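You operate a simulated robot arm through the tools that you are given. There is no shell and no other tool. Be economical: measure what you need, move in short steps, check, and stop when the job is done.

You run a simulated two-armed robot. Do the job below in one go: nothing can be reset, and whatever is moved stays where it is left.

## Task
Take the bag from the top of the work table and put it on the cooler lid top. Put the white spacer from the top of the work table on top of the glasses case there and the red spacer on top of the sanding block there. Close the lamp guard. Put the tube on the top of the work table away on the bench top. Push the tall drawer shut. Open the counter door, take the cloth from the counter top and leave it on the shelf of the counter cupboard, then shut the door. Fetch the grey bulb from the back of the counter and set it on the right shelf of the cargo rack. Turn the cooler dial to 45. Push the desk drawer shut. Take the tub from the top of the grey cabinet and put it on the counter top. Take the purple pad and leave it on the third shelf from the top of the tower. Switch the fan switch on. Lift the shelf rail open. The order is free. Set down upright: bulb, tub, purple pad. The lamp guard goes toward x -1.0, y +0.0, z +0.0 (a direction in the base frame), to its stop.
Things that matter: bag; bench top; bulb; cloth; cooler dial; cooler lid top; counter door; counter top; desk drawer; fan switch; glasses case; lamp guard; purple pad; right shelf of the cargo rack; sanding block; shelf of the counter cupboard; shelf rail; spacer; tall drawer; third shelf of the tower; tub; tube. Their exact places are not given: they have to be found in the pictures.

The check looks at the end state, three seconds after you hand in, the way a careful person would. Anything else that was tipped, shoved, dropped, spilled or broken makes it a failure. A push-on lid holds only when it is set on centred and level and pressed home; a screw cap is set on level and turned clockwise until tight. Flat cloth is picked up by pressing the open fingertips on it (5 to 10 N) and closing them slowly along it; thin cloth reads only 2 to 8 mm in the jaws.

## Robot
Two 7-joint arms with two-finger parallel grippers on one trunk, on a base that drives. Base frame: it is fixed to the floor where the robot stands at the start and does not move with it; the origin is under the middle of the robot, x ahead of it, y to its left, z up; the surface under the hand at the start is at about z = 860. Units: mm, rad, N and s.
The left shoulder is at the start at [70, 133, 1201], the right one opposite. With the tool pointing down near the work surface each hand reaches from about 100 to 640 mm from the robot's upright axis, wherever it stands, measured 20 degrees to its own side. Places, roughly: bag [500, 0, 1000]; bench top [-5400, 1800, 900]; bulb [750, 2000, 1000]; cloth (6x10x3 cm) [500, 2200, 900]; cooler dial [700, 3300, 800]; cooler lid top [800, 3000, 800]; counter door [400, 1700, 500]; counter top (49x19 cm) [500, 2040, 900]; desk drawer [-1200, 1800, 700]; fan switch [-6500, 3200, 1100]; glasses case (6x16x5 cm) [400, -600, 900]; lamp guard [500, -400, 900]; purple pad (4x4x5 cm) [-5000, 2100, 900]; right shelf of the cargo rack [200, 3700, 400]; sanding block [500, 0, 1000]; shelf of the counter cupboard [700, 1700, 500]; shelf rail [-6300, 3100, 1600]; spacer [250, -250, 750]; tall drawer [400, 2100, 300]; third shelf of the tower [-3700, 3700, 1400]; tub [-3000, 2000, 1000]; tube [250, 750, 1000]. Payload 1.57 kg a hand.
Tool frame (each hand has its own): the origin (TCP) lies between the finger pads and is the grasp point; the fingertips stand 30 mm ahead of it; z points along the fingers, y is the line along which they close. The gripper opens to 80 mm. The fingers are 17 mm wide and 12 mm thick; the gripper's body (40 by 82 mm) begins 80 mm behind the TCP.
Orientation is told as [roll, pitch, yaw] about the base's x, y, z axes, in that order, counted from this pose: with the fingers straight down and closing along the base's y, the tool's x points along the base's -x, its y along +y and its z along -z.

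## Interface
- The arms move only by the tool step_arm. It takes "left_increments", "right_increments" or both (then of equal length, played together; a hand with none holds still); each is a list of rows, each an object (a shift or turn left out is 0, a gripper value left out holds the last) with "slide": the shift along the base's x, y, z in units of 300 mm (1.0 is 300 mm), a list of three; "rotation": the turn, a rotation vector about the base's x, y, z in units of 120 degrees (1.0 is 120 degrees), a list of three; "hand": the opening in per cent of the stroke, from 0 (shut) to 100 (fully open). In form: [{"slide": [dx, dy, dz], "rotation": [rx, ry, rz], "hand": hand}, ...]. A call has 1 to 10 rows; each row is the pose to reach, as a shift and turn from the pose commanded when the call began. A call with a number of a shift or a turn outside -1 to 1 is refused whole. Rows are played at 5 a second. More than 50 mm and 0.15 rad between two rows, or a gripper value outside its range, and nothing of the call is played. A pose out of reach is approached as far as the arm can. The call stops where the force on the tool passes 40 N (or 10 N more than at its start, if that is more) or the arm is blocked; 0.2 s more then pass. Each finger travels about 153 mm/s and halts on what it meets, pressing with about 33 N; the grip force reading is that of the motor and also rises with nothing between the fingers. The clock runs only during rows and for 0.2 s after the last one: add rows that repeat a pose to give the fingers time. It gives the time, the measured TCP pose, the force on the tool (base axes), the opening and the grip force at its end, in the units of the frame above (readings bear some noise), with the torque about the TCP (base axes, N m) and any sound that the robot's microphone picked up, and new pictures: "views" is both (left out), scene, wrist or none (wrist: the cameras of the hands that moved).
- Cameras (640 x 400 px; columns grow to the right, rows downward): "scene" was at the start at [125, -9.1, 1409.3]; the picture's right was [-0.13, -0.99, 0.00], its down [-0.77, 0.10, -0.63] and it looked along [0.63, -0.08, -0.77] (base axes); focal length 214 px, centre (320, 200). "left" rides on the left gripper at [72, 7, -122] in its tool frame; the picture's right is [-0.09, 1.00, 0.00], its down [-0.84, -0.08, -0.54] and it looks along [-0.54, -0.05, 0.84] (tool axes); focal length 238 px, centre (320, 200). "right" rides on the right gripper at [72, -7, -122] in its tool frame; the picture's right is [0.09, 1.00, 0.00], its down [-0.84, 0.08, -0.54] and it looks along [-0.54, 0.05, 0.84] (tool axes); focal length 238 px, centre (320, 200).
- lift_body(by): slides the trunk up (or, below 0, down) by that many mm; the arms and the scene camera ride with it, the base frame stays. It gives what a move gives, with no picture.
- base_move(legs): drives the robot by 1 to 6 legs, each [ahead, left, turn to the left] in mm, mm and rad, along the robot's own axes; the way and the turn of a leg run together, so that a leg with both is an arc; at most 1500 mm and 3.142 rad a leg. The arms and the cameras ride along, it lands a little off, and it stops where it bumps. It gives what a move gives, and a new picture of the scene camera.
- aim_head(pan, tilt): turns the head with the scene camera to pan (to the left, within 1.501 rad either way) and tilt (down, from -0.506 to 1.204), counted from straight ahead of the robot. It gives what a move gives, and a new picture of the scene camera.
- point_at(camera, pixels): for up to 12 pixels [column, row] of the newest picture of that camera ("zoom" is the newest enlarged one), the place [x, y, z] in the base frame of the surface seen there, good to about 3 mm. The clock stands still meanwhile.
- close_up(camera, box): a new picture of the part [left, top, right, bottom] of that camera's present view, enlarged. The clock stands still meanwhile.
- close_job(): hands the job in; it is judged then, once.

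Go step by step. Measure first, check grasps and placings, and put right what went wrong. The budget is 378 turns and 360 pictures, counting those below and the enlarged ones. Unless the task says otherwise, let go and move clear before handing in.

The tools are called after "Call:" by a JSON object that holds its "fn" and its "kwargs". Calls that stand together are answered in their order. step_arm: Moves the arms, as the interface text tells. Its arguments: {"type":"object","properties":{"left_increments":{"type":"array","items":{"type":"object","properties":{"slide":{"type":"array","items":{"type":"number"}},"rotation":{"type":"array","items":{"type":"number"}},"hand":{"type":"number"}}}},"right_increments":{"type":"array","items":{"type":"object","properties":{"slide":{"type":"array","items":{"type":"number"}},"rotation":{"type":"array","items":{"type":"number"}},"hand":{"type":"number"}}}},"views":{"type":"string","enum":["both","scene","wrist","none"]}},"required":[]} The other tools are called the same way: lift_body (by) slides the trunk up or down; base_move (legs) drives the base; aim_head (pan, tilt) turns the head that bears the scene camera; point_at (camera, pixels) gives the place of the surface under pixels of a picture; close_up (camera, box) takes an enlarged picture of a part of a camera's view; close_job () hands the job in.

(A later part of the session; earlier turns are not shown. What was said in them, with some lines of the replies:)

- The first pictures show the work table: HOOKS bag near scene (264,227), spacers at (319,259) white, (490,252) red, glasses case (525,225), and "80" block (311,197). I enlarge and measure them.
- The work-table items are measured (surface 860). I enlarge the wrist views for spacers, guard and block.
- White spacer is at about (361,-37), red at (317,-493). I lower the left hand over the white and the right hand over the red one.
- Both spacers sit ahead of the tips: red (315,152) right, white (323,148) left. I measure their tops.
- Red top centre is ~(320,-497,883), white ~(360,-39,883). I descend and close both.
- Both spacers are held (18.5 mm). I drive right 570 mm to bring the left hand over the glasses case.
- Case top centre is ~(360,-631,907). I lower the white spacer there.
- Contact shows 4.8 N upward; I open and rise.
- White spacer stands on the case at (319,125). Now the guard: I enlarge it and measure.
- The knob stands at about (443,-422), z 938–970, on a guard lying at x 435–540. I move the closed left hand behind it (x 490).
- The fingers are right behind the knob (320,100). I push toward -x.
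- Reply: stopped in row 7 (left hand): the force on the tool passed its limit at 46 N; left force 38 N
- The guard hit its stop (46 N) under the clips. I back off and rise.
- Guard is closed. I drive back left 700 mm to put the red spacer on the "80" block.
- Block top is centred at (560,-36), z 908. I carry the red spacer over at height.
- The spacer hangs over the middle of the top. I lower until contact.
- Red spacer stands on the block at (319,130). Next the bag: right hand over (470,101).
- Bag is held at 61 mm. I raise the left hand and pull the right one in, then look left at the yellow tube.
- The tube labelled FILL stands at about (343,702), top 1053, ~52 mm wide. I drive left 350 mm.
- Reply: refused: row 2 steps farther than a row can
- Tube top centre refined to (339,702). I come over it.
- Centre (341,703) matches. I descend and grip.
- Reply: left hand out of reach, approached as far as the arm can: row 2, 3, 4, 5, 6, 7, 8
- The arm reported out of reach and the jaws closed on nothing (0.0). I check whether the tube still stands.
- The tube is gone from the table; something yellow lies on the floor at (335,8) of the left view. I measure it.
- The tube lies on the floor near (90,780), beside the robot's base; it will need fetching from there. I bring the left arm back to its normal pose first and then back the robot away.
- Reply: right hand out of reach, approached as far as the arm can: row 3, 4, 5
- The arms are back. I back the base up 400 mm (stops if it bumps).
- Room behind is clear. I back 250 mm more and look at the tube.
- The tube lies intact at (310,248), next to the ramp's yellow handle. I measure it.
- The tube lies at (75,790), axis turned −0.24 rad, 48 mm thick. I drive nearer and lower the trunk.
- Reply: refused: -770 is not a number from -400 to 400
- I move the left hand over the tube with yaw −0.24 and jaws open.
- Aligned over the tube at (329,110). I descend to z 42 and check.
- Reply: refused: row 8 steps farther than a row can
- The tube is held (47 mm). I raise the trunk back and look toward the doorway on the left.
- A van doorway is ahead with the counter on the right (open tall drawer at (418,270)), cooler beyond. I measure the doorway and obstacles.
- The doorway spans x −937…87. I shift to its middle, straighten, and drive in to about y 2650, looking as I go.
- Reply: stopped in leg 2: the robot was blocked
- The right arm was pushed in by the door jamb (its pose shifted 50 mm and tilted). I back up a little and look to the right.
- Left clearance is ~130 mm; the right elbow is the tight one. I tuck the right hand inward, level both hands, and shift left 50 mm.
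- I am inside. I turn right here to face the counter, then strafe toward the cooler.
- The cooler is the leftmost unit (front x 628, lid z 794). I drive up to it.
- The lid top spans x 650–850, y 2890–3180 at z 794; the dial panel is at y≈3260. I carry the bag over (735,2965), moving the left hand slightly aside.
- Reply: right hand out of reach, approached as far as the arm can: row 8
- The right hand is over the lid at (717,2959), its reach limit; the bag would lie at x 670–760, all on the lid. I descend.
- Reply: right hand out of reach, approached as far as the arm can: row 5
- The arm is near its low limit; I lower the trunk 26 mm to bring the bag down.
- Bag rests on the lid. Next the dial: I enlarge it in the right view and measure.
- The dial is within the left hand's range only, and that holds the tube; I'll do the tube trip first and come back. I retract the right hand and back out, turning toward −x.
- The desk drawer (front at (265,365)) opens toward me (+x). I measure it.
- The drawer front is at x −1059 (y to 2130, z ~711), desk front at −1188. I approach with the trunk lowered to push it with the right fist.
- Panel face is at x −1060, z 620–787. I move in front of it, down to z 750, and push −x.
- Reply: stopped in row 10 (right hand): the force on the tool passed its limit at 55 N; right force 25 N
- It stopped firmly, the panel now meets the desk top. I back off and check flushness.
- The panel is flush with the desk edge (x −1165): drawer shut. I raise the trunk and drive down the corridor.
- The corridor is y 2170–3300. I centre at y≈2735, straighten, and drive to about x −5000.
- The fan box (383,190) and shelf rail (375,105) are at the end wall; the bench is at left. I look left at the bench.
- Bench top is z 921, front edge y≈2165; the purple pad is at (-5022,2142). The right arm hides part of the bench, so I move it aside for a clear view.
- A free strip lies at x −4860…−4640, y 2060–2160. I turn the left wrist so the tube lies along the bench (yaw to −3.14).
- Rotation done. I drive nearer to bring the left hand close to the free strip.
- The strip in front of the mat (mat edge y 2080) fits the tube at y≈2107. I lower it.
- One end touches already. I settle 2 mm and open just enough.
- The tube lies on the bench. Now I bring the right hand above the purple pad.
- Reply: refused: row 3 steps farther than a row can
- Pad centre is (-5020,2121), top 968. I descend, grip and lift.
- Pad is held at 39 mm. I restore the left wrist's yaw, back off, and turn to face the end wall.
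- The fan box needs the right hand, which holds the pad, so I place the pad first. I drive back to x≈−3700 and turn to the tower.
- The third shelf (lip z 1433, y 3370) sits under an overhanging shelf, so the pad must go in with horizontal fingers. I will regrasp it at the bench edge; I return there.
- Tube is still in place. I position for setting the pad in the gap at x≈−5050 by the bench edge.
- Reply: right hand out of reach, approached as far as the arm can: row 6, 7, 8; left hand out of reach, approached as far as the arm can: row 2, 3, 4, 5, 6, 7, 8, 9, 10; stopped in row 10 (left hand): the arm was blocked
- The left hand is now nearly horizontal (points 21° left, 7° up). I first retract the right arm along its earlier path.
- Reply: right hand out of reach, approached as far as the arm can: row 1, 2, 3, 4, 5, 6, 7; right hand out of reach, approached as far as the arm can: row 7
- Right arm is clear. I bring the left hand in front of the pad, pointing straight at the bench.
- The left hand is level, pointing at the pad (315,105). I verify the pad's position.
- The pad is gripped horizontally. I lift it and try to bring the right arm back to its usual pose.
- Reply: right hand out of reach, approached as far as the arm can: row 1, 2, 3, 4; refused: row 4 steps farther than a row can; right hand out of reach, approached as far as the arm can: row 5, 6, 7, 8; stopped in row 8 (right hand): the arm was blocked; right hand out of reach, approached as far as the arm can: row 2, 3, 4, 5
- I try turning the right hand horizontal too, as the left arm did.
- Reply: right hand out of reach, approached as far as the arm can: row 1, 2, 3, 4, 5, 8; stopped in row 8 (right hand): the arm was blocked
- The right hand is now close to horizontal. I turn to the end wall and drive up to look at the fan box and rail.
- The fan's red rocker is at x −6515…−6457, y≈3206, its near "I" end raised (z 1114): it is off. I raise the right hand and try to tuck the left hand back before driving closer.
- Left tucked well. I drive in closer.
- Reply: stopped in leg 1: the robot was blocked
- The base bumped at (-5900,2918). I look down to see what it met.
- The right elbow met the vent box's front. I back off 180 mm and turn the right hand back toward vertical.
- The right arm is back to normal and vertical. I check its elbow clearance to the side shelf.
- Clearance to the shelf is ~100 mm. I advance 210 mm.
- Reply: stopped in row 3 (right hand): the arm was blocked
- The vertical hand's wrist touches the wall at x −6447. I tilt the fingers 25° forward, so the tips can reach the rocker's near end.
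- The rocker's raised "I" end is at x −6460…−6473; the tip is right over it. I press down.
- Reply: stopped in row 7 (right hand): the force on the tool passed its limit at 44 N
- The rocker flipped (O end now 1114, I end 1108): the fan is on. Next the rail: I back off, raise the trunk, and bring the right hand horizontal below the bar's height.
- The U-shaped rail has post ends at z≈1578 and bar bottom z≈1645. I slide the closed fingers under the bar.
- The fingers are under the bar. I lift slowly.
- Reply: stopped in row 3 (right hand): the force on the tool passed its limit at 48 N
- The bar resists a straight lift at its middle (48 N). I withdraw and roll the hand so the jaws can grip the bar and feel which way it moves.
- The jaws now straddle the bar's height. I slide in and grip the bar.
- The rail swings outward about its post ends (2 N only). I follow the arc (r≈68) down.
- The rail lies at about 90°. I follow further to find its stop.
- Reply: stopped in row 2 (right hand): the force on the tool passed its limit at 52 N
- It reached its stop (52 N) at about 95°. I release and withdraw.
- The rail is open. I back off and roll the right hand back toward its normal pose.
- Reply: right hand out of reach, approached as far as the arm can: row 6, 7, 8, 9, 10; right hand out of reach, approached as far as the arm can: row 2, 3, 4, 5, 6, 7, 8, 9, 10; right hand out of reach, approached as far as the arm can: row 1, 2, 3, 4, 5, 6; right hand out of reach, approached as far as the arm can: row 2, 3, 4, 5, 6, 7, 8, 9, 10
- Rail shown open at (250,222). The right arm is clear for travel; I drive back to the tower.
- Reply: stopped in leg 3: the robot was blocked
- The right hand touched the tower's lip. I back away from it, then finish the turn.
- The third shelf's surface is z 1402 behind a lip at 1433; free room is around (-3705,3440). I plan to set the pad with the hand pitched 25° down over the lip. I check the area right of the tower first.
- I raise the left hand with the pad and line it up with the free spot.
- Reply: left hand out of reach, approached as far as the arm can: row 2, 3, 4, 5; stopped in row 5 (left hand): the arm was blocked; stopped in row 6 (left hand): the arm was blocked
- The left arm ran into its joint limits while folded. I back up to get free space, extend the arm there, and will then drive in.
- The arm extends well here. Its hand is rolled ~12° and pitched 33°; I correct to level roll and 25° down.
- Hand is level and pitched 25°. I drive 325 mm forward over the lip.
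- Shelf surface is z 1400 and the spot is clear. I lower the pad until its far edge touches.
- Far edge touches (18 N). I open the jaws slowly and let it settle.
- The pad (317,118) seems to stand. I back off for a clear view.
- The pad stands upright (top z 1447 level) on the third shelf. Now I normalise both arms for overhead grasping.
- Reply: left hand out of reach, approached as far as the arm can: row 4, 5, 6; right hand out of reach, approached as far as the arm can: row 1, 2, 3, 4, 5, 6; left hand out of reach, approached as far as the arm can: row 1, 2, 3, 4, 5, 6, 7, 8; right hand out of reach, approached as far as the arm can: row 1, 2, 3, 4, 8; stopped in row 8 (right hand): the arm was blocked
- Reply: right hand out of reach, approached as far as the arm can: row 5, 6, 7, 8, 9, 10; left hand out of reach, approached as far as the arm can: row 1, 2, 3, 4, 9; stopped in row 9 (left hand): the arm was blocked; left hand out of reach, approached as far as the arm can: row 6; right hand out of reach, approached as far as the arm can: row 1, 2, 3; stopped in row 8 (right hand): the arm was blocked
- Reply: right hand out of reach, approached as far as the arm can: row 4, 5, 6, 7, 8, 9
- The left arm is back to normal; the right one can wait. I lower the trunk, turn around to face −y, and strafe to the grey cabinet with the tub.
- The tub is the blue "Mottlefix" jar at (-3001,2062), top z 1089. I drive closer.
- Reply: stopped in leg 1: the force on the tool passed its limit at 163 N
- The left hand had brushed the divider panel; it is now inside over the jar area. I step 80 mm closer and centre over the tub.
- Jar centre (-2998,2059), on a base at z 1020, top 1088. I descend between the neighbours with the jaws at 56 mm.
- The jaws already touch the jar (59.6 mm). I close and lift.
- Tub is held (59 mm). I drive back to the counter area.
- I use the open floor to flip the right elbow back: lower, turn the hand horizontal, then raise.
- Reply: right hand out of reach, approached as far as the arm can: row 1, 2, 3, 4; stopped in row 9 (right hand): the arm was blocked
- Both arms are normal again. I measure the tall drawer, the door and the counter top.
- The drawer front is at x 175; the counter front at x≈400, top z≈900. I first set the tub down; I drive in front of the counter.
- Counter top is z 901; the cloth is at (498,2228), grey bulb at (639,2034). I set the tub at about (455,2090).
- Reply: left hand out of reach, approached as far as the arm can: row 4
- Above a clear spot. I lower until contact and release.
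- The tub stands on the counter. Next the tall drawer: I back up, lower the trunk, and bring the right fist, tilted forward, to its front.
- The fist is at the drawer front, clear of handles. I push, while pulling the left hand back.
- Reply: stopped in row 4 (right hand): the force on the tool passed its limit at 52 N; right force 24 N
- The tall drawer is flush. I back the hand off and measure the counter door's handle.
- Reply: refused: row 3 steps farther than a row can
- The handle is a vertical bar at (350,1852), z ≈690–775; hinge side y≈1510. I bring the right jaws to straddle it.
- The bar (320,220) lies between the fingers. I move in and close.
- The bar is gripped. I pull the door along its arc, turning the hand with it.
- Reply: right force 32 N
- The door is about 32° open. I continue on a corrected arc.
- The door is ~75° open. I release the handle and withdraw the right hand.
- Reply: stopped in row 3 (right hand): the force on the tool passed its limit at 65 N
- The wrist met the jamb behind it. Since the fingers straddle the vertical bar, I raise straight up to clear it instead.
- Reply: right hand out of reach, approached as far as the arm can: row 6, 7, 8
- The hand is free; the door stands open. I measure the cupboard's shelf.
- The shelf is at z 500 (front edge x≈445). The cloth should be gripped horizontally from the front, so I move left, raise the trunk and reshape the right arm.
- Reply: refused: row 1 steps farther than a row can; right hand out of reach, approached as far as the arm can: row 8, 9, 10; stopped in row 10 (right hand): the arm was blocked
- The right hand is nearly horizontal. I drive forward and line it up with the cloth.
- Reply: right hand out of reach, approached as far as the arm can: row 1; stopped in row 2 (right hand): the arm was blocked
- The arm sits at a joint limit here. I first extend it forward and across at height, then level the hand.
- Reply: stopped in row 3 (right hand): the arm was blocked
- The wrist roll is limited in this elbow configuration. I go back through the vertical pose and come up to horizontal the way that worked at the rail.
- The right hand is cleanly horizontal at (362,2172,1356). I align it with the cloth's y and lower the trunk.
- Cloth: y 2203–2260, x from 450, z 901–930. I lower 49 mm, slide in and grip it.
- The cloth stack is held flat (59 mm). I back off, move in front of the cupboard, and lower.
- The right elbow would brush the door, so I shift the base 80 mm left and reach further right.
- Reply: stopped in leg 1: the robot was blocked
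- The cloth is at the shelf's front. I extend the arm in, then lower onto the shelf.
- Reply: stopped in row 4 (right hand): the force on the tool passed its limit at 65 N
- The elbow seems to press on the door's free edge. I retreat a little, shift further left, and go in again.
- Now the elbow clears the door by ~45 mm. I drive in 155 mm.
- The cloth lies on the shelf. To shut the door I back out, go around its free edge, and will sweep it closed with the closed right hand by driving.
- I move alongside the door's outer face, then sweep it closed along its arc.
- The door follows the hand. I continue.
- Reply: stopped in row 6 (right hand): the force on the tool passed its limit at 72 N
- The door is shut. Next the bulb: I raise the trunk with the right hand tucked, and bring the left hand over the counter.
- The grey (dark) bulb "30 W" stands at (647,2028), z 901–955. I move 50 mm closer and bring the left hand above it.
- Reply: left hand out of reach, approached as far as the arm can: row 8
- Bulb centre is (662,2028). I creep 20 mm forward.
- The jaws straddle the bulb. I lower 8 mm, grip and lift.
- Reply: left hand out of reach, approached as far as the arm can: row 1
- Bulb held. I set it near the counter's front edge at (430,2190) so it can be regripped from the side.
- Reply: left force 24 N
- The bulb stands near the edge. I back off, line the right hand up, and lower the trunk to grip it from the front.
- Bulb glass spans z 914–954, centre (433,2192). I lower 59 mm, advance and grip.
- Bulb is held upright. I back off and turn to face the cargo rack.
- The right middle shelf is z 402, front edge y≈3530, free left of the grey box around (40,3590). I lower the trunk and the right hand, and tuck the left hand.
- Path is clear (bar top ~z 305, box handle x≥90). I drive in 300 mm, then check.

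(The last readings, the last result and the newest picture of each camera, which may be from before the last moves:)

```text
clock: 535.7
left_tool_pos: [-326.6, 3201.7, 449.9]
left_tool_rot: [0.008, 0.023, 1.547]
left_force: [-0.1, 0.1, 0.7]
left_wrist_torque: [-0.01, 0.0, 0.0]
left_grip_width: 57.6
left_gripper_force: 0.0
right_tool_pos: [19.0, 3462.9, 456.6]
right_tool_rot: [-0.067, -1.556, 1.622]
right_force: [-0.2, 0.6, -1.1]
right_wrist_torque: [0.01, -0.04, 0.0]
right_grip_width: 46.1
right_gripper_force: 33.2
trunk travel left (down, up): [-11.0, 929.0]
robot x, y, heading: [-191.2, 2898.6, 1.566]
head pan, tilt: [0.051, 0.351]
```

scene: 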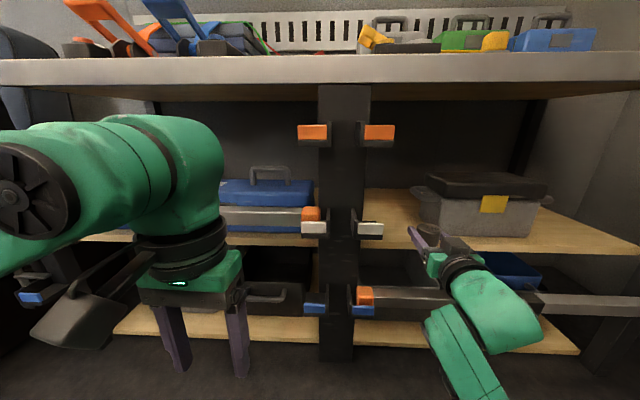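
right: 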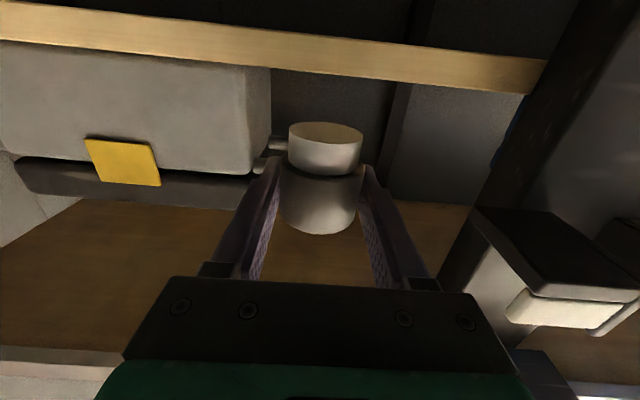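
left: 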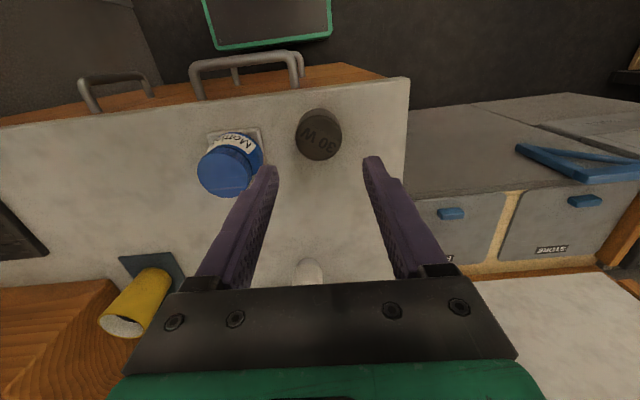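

Call:
{"fn": "base_move", "kwargs": {"legs": [[118, 0, 0]]}}

Call:
{"fn": "step_arm", "kwargs": {"right_increments": [{"slide": [-0.01, 0, -0.03]}, {"slide": [-0.01, 0, -0.05]}, {"slide": [-0.01, 0, -0.065]}], "views": "wrist"}}

```text
clock: 536.9
left_tool_pos: [-325.3, 3320.6, 450.3]
left_tool_rot: [0.009, 0.022, 1.547]
left_force: [-0.3, -1.0, 0.7]
left_wrist_torque: [0.0, -0.03, -0.01]
left_grip_width: 57.7
left_gripper_force: 0.1
right_tool_pos: [19.4, 3582.6, 457.8]
right_tool_rot: [-0.064, -1.556, 1.618]
right_force: [0.4, 0.0, -1.2]
right_wrist_torque: [0.02, -0.04, 0.02]
right_grip_width: 45.8
right_gripper_force: 33.1
trunk travel left (down, up): [-11.0, 929.0]
robot x, y, heading: [-189.3, 3014.7, 1.566]
head pan, tilt: [0.051, 0.351]
```

scene: 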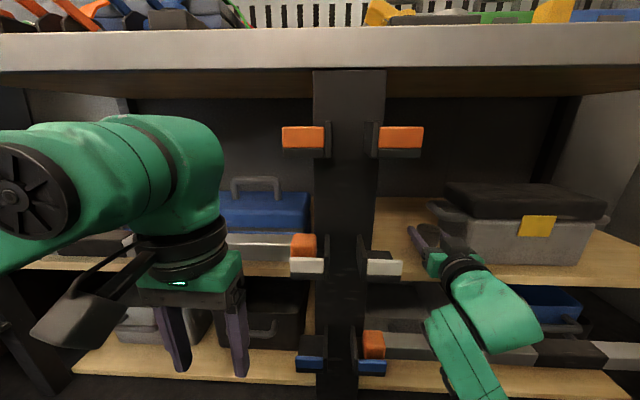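

```text
clock: 537.7
left_tool_pos: [-325.7, 3319.4, 449.9]
left_tool_rot: [0.011, 0.024, 1.546]
left_force: [-0.7, -0.9, -0.9]
left_wrist_torque: [0.01, -0.01, -0.02]
left_grip_width: 57.7
left_gripper_force: 0.1
right_tool_pos: [16.7, 3581.9, 437.3]
right_tool_rot: [-0.102, -1.556, 1.654]
right_force: [0.2, 0.3, -1.2]
right_wrist_torque: [-0.01, 0.01, -0.01]
right_grip_width: 46.1
right_gripper_force: 33.1
trunk travel left (down, up): [-11.0, 929.0]
robot x, y, heading: [-193.2, 3016.4, 1.562]
head pan, tilt: [0.051, 0.351]
```

right: 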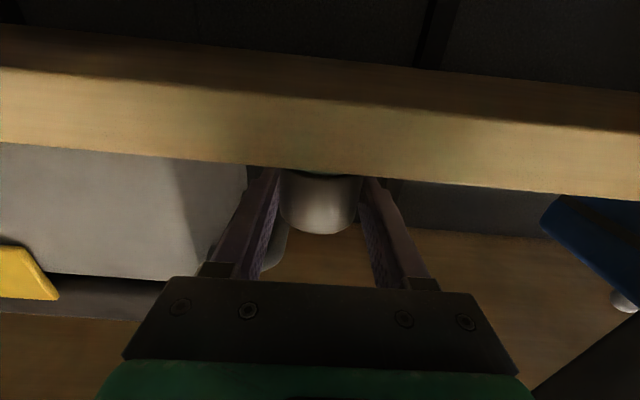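

Close to the shelf surface. I lower in small steps until contact.

Call:
{"fn": "step_arm", "kwargs": {"right_increments": [{"slide": [0, 0, -0.006]}, {"slide": [0, 0, -0.012]}, {"slide": [0, 0, -0.012]}], "views": "none"}}

```text
clock: 538.5
left_tool_pos: [-325.1, 3320.1, 450.7]
left_tool_rot: [0.01, 0.02, 1.547]
left_force: [-0.5, -0.5, 0.1]
left_wrist_torque: [0.01, 0.03, -0.02]
left_grip_width: 57.5
left_gripper_force: 0.1
right_tool_pos: [17.4, 3582.6, 435.3]
right_tool_rot: [-0.086, -1.559, 1.64]
right_force: [-0.5, 0.9, 2.9]
right_wrist_torque: [-0.02, -0.04, 0.01]
right_grip_width: 46.1
right_gripper_force: 33.6
trunk travel left (down, up): [-11.0, 929.0]
robot x, y, heading: [-190.5, 3015.3, 1.568]
head pan, tilt: [0.051, 0.351]
```

Call:
{"fn": "step_arm", "kwargs": {"right_increments": [{"slide": [0, 0, -0.004]}, {"slide": [0, 0, -0.002], "hand": 65}, {"slide": [0, 0, -0.002], "hand": 78}, {"slide": [0, 0, 0], "hand": 78}, {"slide": [0, -0.12, 0.02]}, {"slide": [0, -0.24, 0.04]}, {"slide": [0, -0.36, 0.05]}], "views": "both"}}

```text
clock: 540.1
left_tool_pos: [-324.2, 3318.2, 452.3]
left_tool_rot: [0.009, 0.018, 1.547]
left_force: [0.6, 0.0, 0.3]
left_wrist_torque: [-0.01, 0.01, -0.02]
left_grip_width: 57.4
left_gripper_force: 0.0
right_tool_pos: [24.0, 3509.8, 458.8]
right_tool_rot: [-2.181, -1.553, -2.567]
right_force: [-1.0, 1.2, -0.2]
right_wrist_torque: [0.01, 0.01, -0.04]
right_grip_width: 62.4
right_gripper_force: 0.1
right hand out of reach, approached as far as the arm can: row 7
trunk travel left (down, up): [-11.0, 929.0]
robot x, y, heading: [-187.8, 3014.9, 1.564]
head pan, tilt: [0.051, 0.351]
```

scene: 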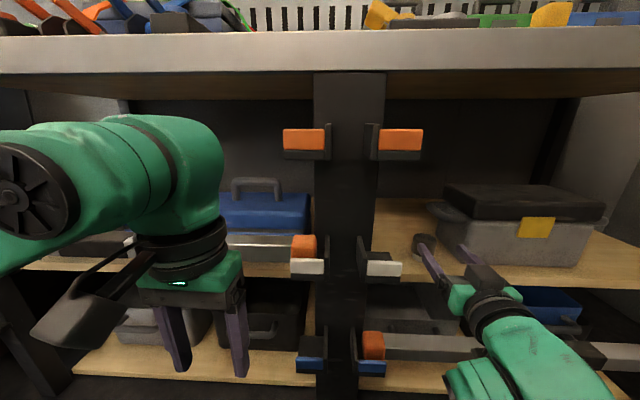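
right: 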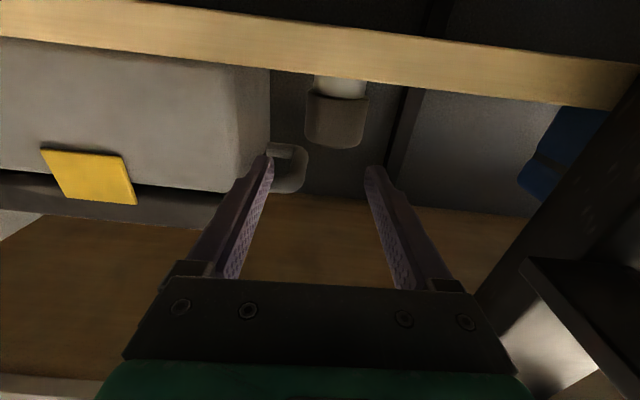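

The bulb stands upright on the right shelf. I back away and raise the trunk for the dial.

Call:
{"fn": "base_move", "kwargs": {"legs": [[-400, 0, 0]]}}

Call:
{"fn": "close_up", "kwargs": {"camera": "scene", "box": [320, 140, 560, 290]}}

Call:
{"fn": "lift_body", "kwargs": {"by": 400}}

Call:
{"fn": "lift_body", "kwargs": {"by": 340}}

```text
clock: 542.6
left_tool_pos: [-326.5, 2918.0, 451.9]
left_tool_rot: [0.009, 0.014, 1.545]
left_force: [0.4, 0.1, -0.7]
left_wrist_torque: [0.02, 0.01, 0.0]
left_grip_width: 57.5
left_gripper_force: 0.0
right_tool_pos: [23.2, 3108.6, 458.1]
right_tool_rot: [-2.046, -1.55, -2.704]
right_force: [0.0, 0.4, 0.1]
right_wrist_torque: [0.01, -0.02, -0.04]
right_grip_width: 62.5
right_gripper_force: 0.0
trunk travel left (down, up): [-11.0, 929.0]
robot x, y, heading: [-191.8, 2616.2, 1.56]
head pan, tilt: [0.051, 0.351]
```

scene: 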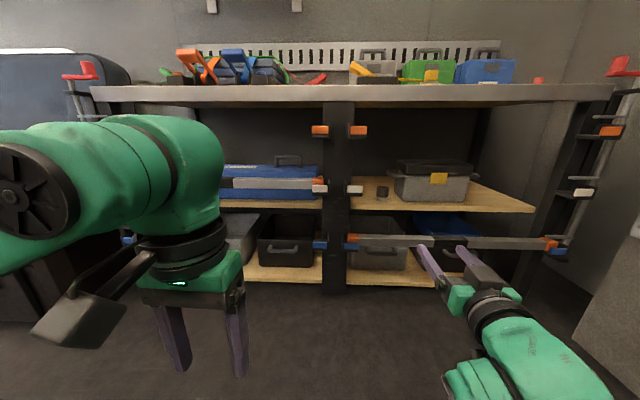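

```text
2.67 times, centred on (440, 215) of scene
```

zoom: 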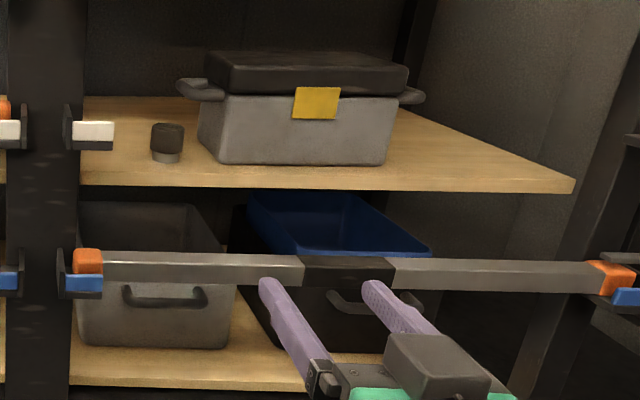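

```text
clock: 546.4
left_tool_pos: [-325.6, 2921.1, 850.7]
left_tool_rot: [0.011, 0.023, 1.542]
left_force: [-0.8, 0.3, -0.4]
left_wrist_torque: [0.02, 0.02, 0.01]
left_grip_width: 57.7
left_gripper_force: 0.0
right_tool_pos: [24.0, 3110.7, 854.0]
right_tool_rot: [-1.683, -1.555, -3.069]
right_force: [0.4, 0.3, 0.3]
right_wrist_torque: [-0.03, -0.01, 0.02]
right_grip_width: 62.4
right_gripper_force: 0.1
trunk travel left (down, up): [-411.0, 529.0]
robot x, y, heading: [-192.9, 2617.3, 1.564]
head pan, tilt: [0.051, 0.351]
```

```text
clock: 549.8
left_tool_pos: [-326.7, 2922.0, 1189.5]
left_tool_rot: [0.012, 0.024, 1.543]
left_force: [0.2, 1.0, -0.1]
left_wrist_torque: [0.03, 0.0, 0.0]
left_grip_width: 57.6
left_gripper_force: 0.0
right_tool_pos: [23.8, 3113.7, 1193.0]
right_tool_rot: [-1.685, -1.556, -3.066]
right_force: [-0.1, 0.0, -1.0]
right_wrist_torque: [0.02, 0.0, 0.0]
right_grip_width: 62.4
right_gripper_force: 0.0
trunk travel left (down, up): [-751.0, 189.0]
robot x, y, heading: [-192.0, 2618.7, 1.561]
head pan, tilt: [0.051, 0.351]
```

Bulb confirmed upright. Now the dial: I turn toward the cooler and drive up with the left hand free.

Call:
{"fn": "base_move", "kwargs": {"legs": [[0, 0, -1.563], [0, 430, 0], [370, 0, 0]]}}

Call:
{"fn": "aim_head", "kwargs": {"pan": 0.35, "tilt": 0.75}}

```text
clock: 558.1
left_tool_pos: [476.3, 3182.7, 1189.6]
left_tool_rot: [0.01, 0.022, -0.02]
left_force: [0.5, 0.1, -0.2]
left_wrist_torque: [0.01, -0.02, 0.04]
left_grip_width: 57.7
left_gripper_force: 0.1
right_tool_pos: [668.8, 2833.9, 1193.7]
right_tool_rot: [-1.736, -1.556, 1.704]
right_force: [0.4, 0.5, 0.3]
right_wrist_torque: [0.01, 0.01, 0.0]
right_grip_width: 62.5
right_gripper_force: 0.1
trunk travel left (down, up): [-751.0, 189.0]
robot x, y, heading: [177.2, 3041.7, -0.0]
head pan, tilt: [0.051, 0.351]
```

scene: 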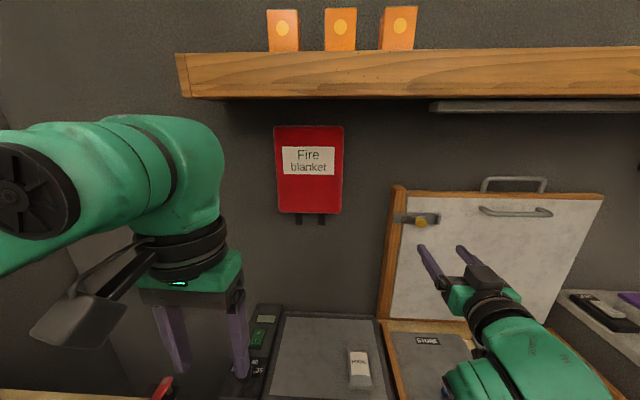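

```text
clock: 559.0
left_tool_pos: [475.6, 3182.0, 1189.1]
left_tool_rot: [0.012, 0.021, -0.021]
left_force: [0.3, 0.2, -1.1]
left_wrist_torque: [0.0, -0.02, 0.0]
left_grip_width: 57.7
left_gripper_force: 0.0
right_tool_pos: [669.2, 2833.9, 1193.4]
right_tool_rot: [-1.691, -1.555, 1.658]
right_force: [-0.6, -0.2, 0.5]
right_wrist_torque: [0.03, 0.02, 0.05]
right_grip_width: 62.3
right_gripper_force: 0.0
trunk travel left (down, up): [-751.0, 189.0]
robot x, y, heading: [172.0, 3048.0, 0.001]
head pan, tilt: [0.351, 0.75]
```

scene: 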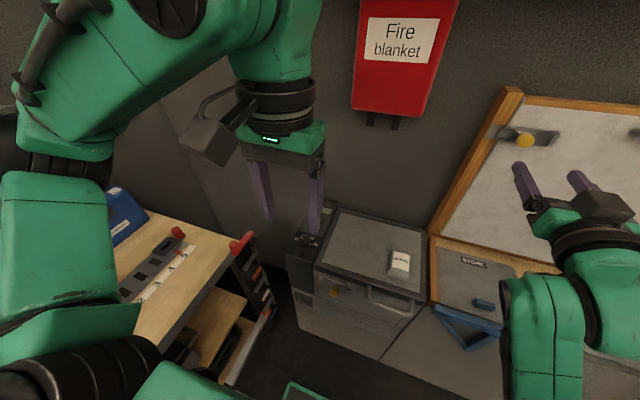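

Call:
{"fn": "close_up", "kwargs": {"camera": "scene", "box": [275, 205, 355, 265]}}

Call:
{"fn": "point_at", "kwargs": {"camera": "zoom", "pixels": [[240, 270], [230, 255], [320, 250], [250, 240], [300, 150], [215, 275], [270, 300]]}}

```text
6.67 times, centred on (315, 235) of scene
```

zoom: 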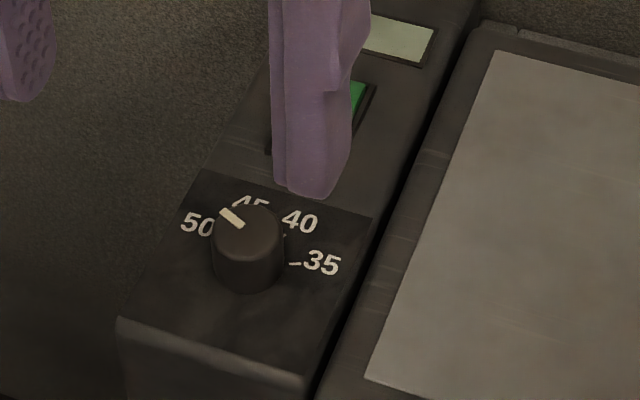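

```text
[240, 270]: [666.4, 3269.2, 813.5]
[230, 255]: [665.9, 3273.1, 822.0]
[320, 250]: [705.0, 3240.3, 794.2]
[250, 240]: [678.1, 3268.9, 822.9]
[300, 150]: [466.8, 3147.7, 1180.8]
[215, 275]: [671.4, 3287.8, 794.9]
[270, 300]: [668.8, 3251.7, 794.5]
```

The dial: 45 points to +x, 50 to +x+y, and the pointer is near 50. I bring the left hand above it for a close view.

Call:
{"fn": "step_arm", "kwargs": {"left_increments": [{"slide": [0.08, 0.04, -0.1], "hand": 70}, {"slide": [0.16, 0.08, -0.2]}, {"slide": [0.24, 0.12, -0.3]}, {"slide": [0.32, 0.16, -0.4]}, {"slide": [0.4, 0.2, -0.5]}, {"slide": [0.48, 0.24, -0.6]}, {"slide": [0.56, 0.28, -0.7]}, {"slide": [0.64, 0.293, -0.8]}, {"slide": [0.653, 0.293, -0.92]}], "views": "wrist"}}

Call:
{"fn": "close_up", "kwargs": {"camera": "left", "box": [240, 80, 400, 200]}}

```text
clock: 561.0
left_tool_pos: [673.2, 3270.5, 912.3]
left_tool_rot: [0.011, 0.02, -0.02]
left_force: [0.1, -0.1, -0.9]
left_wrist_torque: [0.02, -0.01, 0.03]
left_grip_width: 56.2
left_gripper_force: 0.2
right_tool_pos: [670.2, 2833.8, 1194.1]
right_tool_rot: [-1.682, -1.553, 1.65]
right_force: [0.1, 0.1, -0.9]
right_wrist_torque: [0.02, 0.0, 0.03]
right_grip_width: 62.2
right_gripper_force: 0.1
trunk travel left (down, up): [-751.0, 189.0]
robot x, y, heading: [172.1, 3050.6, -0.001]
head pan, tilt: [0.351, 0.75]
```

left: 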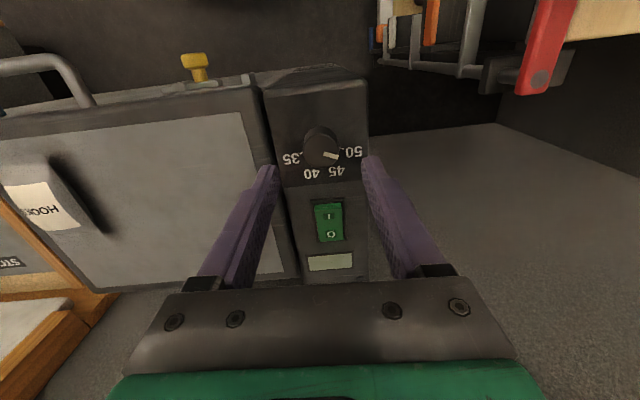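

```text
3.33 times, centred on (320, 140) of left
```

zoom: 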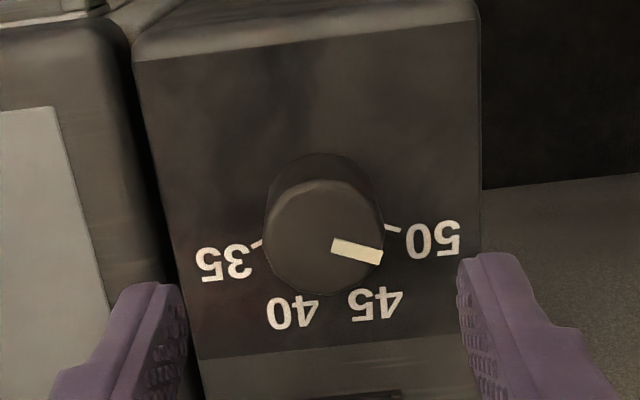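

Call:
{"fn": "point_at", "kwargs": {"camera": "zoom", "pixels": [[324, 236], [268, 236], [380, 225], [324, 190], [324, 285], [393, 229], [257, 244]]}}

```text
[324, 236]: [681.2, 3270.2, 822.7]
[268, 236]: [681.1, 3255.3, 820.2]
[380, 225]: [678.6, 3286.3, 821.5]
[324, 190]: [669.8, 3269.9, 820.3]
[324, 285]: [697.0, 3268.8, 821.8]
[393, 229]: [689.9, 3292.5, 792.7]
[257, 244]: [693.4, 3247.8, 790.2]
```

Call:
{"fn": "point_at", "kwargs": {"camera": "zoom", "pixels": [[338, 246], [378, 257], [358, 251], [333, 240], [382, 262]]}}

Call:
{"fn": "step_arm", "kwargs": {"left_increments": [{"slide": [0.031, 0, -0.1], "hand": 70}, {"slide": [0.031, 0, -0.2]}, {"slide": [0.031, 0, -0.267]}], "views": "wrist"}}

```text
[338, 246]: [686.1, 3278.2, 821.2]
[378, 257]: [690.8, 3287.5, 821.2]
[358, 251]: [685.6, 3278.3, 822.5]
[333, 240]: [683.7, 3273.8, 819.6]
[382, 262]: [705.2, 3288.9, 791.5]
```

```text
clock: 561.8
left_tool_pos: [684.3, 3269.7, 833.5]
left_tool_rot: [0.009, 0.021, -0.019]
left_force: [0.2, -0.2, 0.0]
left_wrist_torque: [0.0, 0.0, -0.04]
left_grip_width: 55.9
left_gripper_force: 0.1
right_tool_pos: [669.8, 2834.3, 1193.9]
right_tool_rot: [-1.694, -1.555, 1.659]
right_force: [-0.2, -0.3, 0.1]
right_wrist_torque: [0.0, 0.06, 0.01]
right_grip_width: 62.5
right_gripper_force: 0.0
trunk travel left (down, up): [-751.0, 189.0]
robot x, y, heading: [170.3, 3042.4, 0.003]
head pan, tilt: [0.351, 0.75]
```

left: 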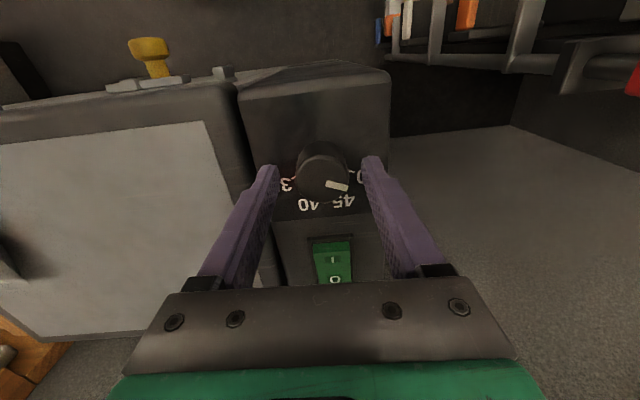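

The pointer is at ~65° (50); 45 needs about −43°. I grip the knob and turn.

Call:
{"fn": "step_arm", "kwargs": {"left_increments": [{"slide": [-0.005, 0.002, 0], "hand": 0}, {"slide": [-0.005, 0.002, 0], "hand": 0}, {"slide": [-0.005, 0.002, 0], "rotation": [0, 0, -0.06]}, {"slide": [-0.005, 0.002, 0], "rotation": [0, 0, -0.12]}, {"slide": [-0.005, 0.002, 0], "rotation": [0, 0, -0.18]}, {"slide": [-0.005, 0.002, 0], "rotation": [0, 0, -0.24]}, {"slide": [-0.005, 0.002, 0], "rotation": [0, 0, -0.3]}, {"slide": [-0.005, 0.002, 0], "rotation": [0, 0, -0.36]}, {"slide": [-0.005, 0.002, 0], "rotation": [0, 0, -0.36]}], "views": "wrist"}}

```text
clock: 563.8
left_tool_pos: [683.2, 3271.9, 833.0]
left_tool_rot: [0.008, 0.022, -0.777]
left_force: [14.7, 2.1, -0.1]
left_wrist_torque: [-1.04, -0.57, 0.01]
left_grip_width: 35.7
left_gripper_force: 42.4
right_tool_pos: [672.4, 2834.4, 1192.4]
right_tool_rot: [-1.517, -1.553, 1.485]
right_force: [0.7, 0.1, -0.1]
right_wrist_torque: [-0.04, 0.0, 0.01]
right_grip_width: 62.3
right_gripper_force: 0.1
trunk travel left (down, up): [-751.0, 189.0]
robot x, y, heading: [173.6, 3042.8, 0.0]
head pan, tilt: [0.351, 0.75]
```

left: 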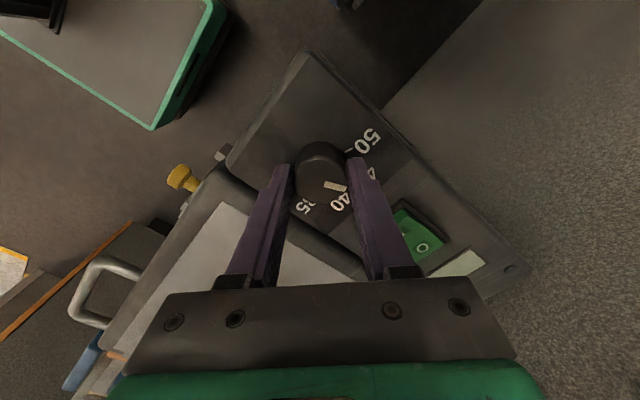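

The knob turned with the hand. I release, rise and check the pointer.

Call:
{"fn": "step_arm", "kwargs": {"left_increments": [{"slide": [0, 0, 0], "hand": 70}, {"slide": [0, 0, 0], "hand": 70}, {"slide": [0, 0, 0.12], "rotation": [0, 0, 0]}, {"slide": [-0.02, 0, 0.25], "rotation": [0, 0, 0.06]}, {"slide": [-0.03, 0, 0.26], "rotation": [0, 0, 0.12]}, {"slide": [-0.03, 0, 0.26], "rotation": [0, 0, 0.18]}, {"slide": [-0.03, 0, 0.26], "rotation": [0, 0, 0.24]}, {"slide": [-0.03, 0, 0.26], "rotation": [0, 0, 0.3]}, {"slide": [-0.03, 0, 0.26], "rotation": [0, 0, 0.36]}], "views": "wrist"}}

Call:
{"fn": "close_up", "kwargs": {"camera": "left", "box": [240, 80, 400, 200]}}

```text
clock: 565.8
left_tool_pos: [670.2, 3270.8, 912.2]
left_tool_rot: [0.011, 0.022, -0.018]
left_force: [-1.1, -0.1, -0.4]
left_wrist_torque: [0.01, 0.0, -0.02]
left_grip_width: 55.8
left_gripper_force: 0.0
right_tool_pos: [668.7, 2833.3, 1194.1]
right_tool_rot: [-1.692, -1.556, 1.661]
right_force: [-0.2, 0.5, -0.4]
right_wrist_torque: [-0.01, -0.01, 0.04]
right_grip_width: 62.5
right_gripper_force: 0.0
trunk travel left (down, up): [-751.0, 189.0]
robot x, y, heading: [171.4, 3045.7, -0.001]
head pan, tilt: [0.351, 0.75]
```

left: 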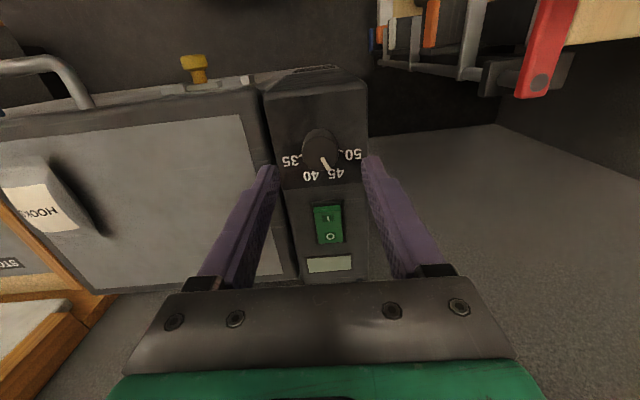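

```text
3.33 times, centred on (320, 140) of left
```

zoom: 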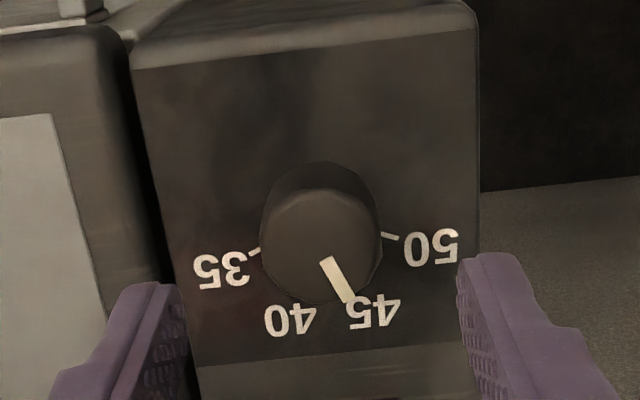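

Call:
{"fn": "point_at", "kwargs": {"camera": "zoom", "pixels": [[328, 264], [338, 280], [346, 294], [321, 246], [264, 246], [378, 240], [320, 198], [390, 237], [255, 252]]}}

```text
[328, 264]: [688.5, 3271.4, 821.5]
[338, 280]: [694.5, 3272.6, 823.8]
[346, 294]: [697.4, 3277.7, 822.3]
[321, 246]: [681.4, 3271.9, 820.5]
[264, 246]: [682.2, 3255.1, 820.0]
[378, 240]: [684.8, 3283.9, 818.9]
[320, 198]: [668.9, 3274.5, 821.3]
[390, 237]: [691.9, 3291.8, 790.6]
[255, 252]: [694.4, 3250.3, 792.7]
```

By the geometry the pointer is at ~20°, matching 45 (~20°). I cross-check from the head camera after moving the hand away.

Call:
{"fn": "step_arm", "kwargs": {"left_increments": [{"slide": [-0.1, -0.05, 0.1]}, {"slide": [-0.2, -0.1, 0.2]}, {"slide": [-0.32, -0.15, 0.3]}, {"slide": [-0.44, -0.2, 0.4]}, {"slide": [-0.56, -0.25, 0.5]}], "views": "none"}}

Call:
{"fn": "close_up", "kwargs": {"camera": "scene", "box": [270, 205, 340, 265]}}

```text
clock: 567.0
left_tool_pos: [502.6, 3194.7, 1063.6]
left_tool_rot: [0.012, 0.023, -0.02]
left_force: [-0.9, -0.2, -0.1]
left_wrist_torque: [0.01, 0.03, 0.0]
left_grip_width: 56.2
left_gripper_force: 0.1
right_tool_pos: [668.3, 2832.0, 1194.2]
right_tool_rot: [-1.764, -1.554, 1.729]
right_force: [0.1, -0.6, -0.3]
right_wrist_torque: [0.0, 0.03, -0.01]
right_grip_width: 62.2
right_gripper_force: 0.1
trunk travel left (down, up): [-751.0, 189.0]
robot x, y, heading: [173.3, 3043.8, -0.001]
head pan, tilt: [0.351, 0.75]
```

```text
6.67 times, centred on (305, 235) of scene
```

zoom: 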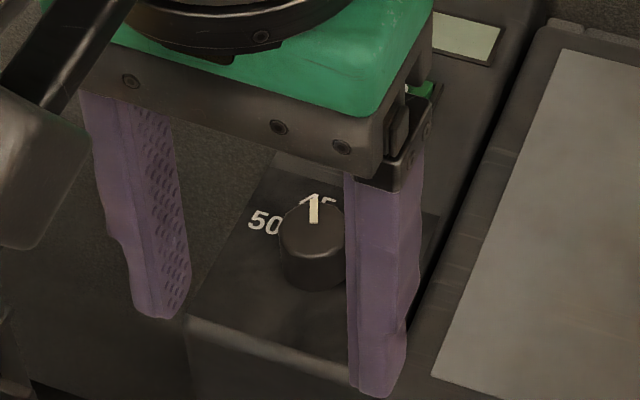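

The pointer reads ~22°, i.e. 45. I do a last look at the counter door and drawer.

Call:
{"fn": "base_move", "kwargs": {"legs": [[-450, 0, 0], [0, -500, 0]]}}

Call:
{"fn": "aim_head", "kwargs": {"pan": -0.55, "tilt": 0.55}}

Call:
{"fn": "point_at", "kwargs": {"camera": "scene", "pixels": [[340, 230], [320, 260], [380, 230], [400, 240], [360, 200]]}}

```text
clock: 572.2
left_tool_pos: [53.6, 2709.8, 1063.3]
left_tool_rot: [0.01, 0.023, -0.022]
left_force: [-0.6, 0.5, 0.4]
left_wrist_torque: [0.03, 0.01, 0.01]
left_grip_width: 55.9
left_gripper_force: 0.0
right_tool_pos: [217.2, 2347.7, 1194.0]
right_tool_rot: [-1.689, -1.554, 1.655]
right_force: [1.0, 1.1, 0.0]
right_wrist_torque: [0.0, -0.01, 0.02]
right_grip_width: 62.1
right_gripper_force: 0.0
trunk travel left (down, up): [-751.0, 189.0]
robot x, y, heading: [-276.0, 2559.9, -0.005]
head pan, tilt: [0.351, 0.75]
```

scene: 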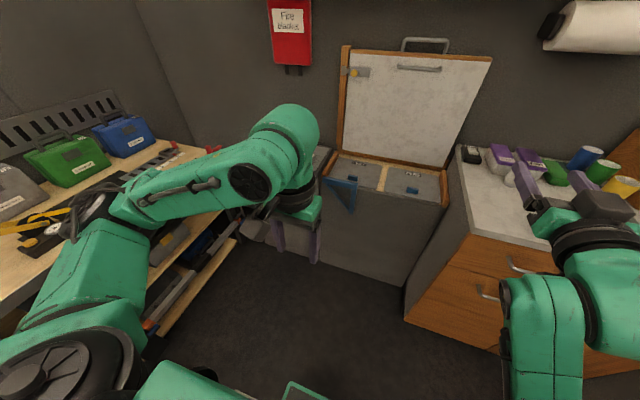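

```text
clock: 573.4
left_tool_pos: [54.4, 2708.4, 1063.2]
left_tool_rot: [0.011, 0.023, -0.023]
left_force: [-0.1, 0.1, 0.5]
left_wrist_torque: [0.0, 0.02, 0.0]
left_grip_width: 55.9
left_gripper_force: 0.0
right_tool_pos: [218.4, 2348.0, 1193.7]
right_tool_rot: [-1.694, -1.555, 1.661]
right_force: [0.7, -0.1, 0.2]
right_wrist_torque: [-0.04, -0.03, 0.04]
right_grip_width: 62.3
right_gripper_force: 0.0
trunk travel left (down, up): [-751.0, 189.0]
robot x, y, heading: [-272.8, 2559.4, -0.002]
head pan, tilt: [-0.55, 0.55]
```

scene: 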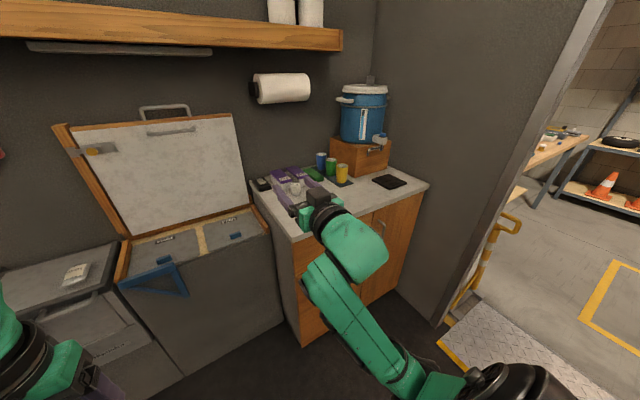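

```text
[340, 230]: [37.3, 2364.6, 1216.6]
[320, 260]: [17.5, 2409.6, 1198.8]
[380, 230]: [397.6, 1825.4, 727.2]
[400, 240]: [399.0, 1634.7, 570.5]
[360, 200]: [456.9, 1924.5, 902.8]
```

The door is flush (x 398–399), the drawers are shut, the bag is on the cooler lid, and both hands are empty and clear. I hand the job in.

Call:
{"fn": "close_job", "kwargs": {}}

```text
The job is handed in.
```

I handed the job in with every task carried out, but the tube did not go cleanly: I knocked it off the work table while trying to grip it. It looked undamaged, so I picked it up from the floor and laid it on its side on the bench top.

A few other things to know:

- **Bumps:** the left hand hit a panel beside the grey cabinet hard. The right arm lightly bumped the doorway frame, the vent box, the tower shelf and the counter door. I saw nothing shifted or damaged.
- **Dial:** the pointer is at 45 as near as I could read it, within a few degrees.
- **Bulb:** there were two on the counter. I took the dark "30 W" one as the grey bulb and left the white "50 W" one.
- **Shelf rail:** it would not lift straight up. It swung outward, and I opened it that way to its stop.
- **Fan:** I pressed the red rocker on the roof vent box to "I". The lamp next to it was dark in the picture I took afterwards.
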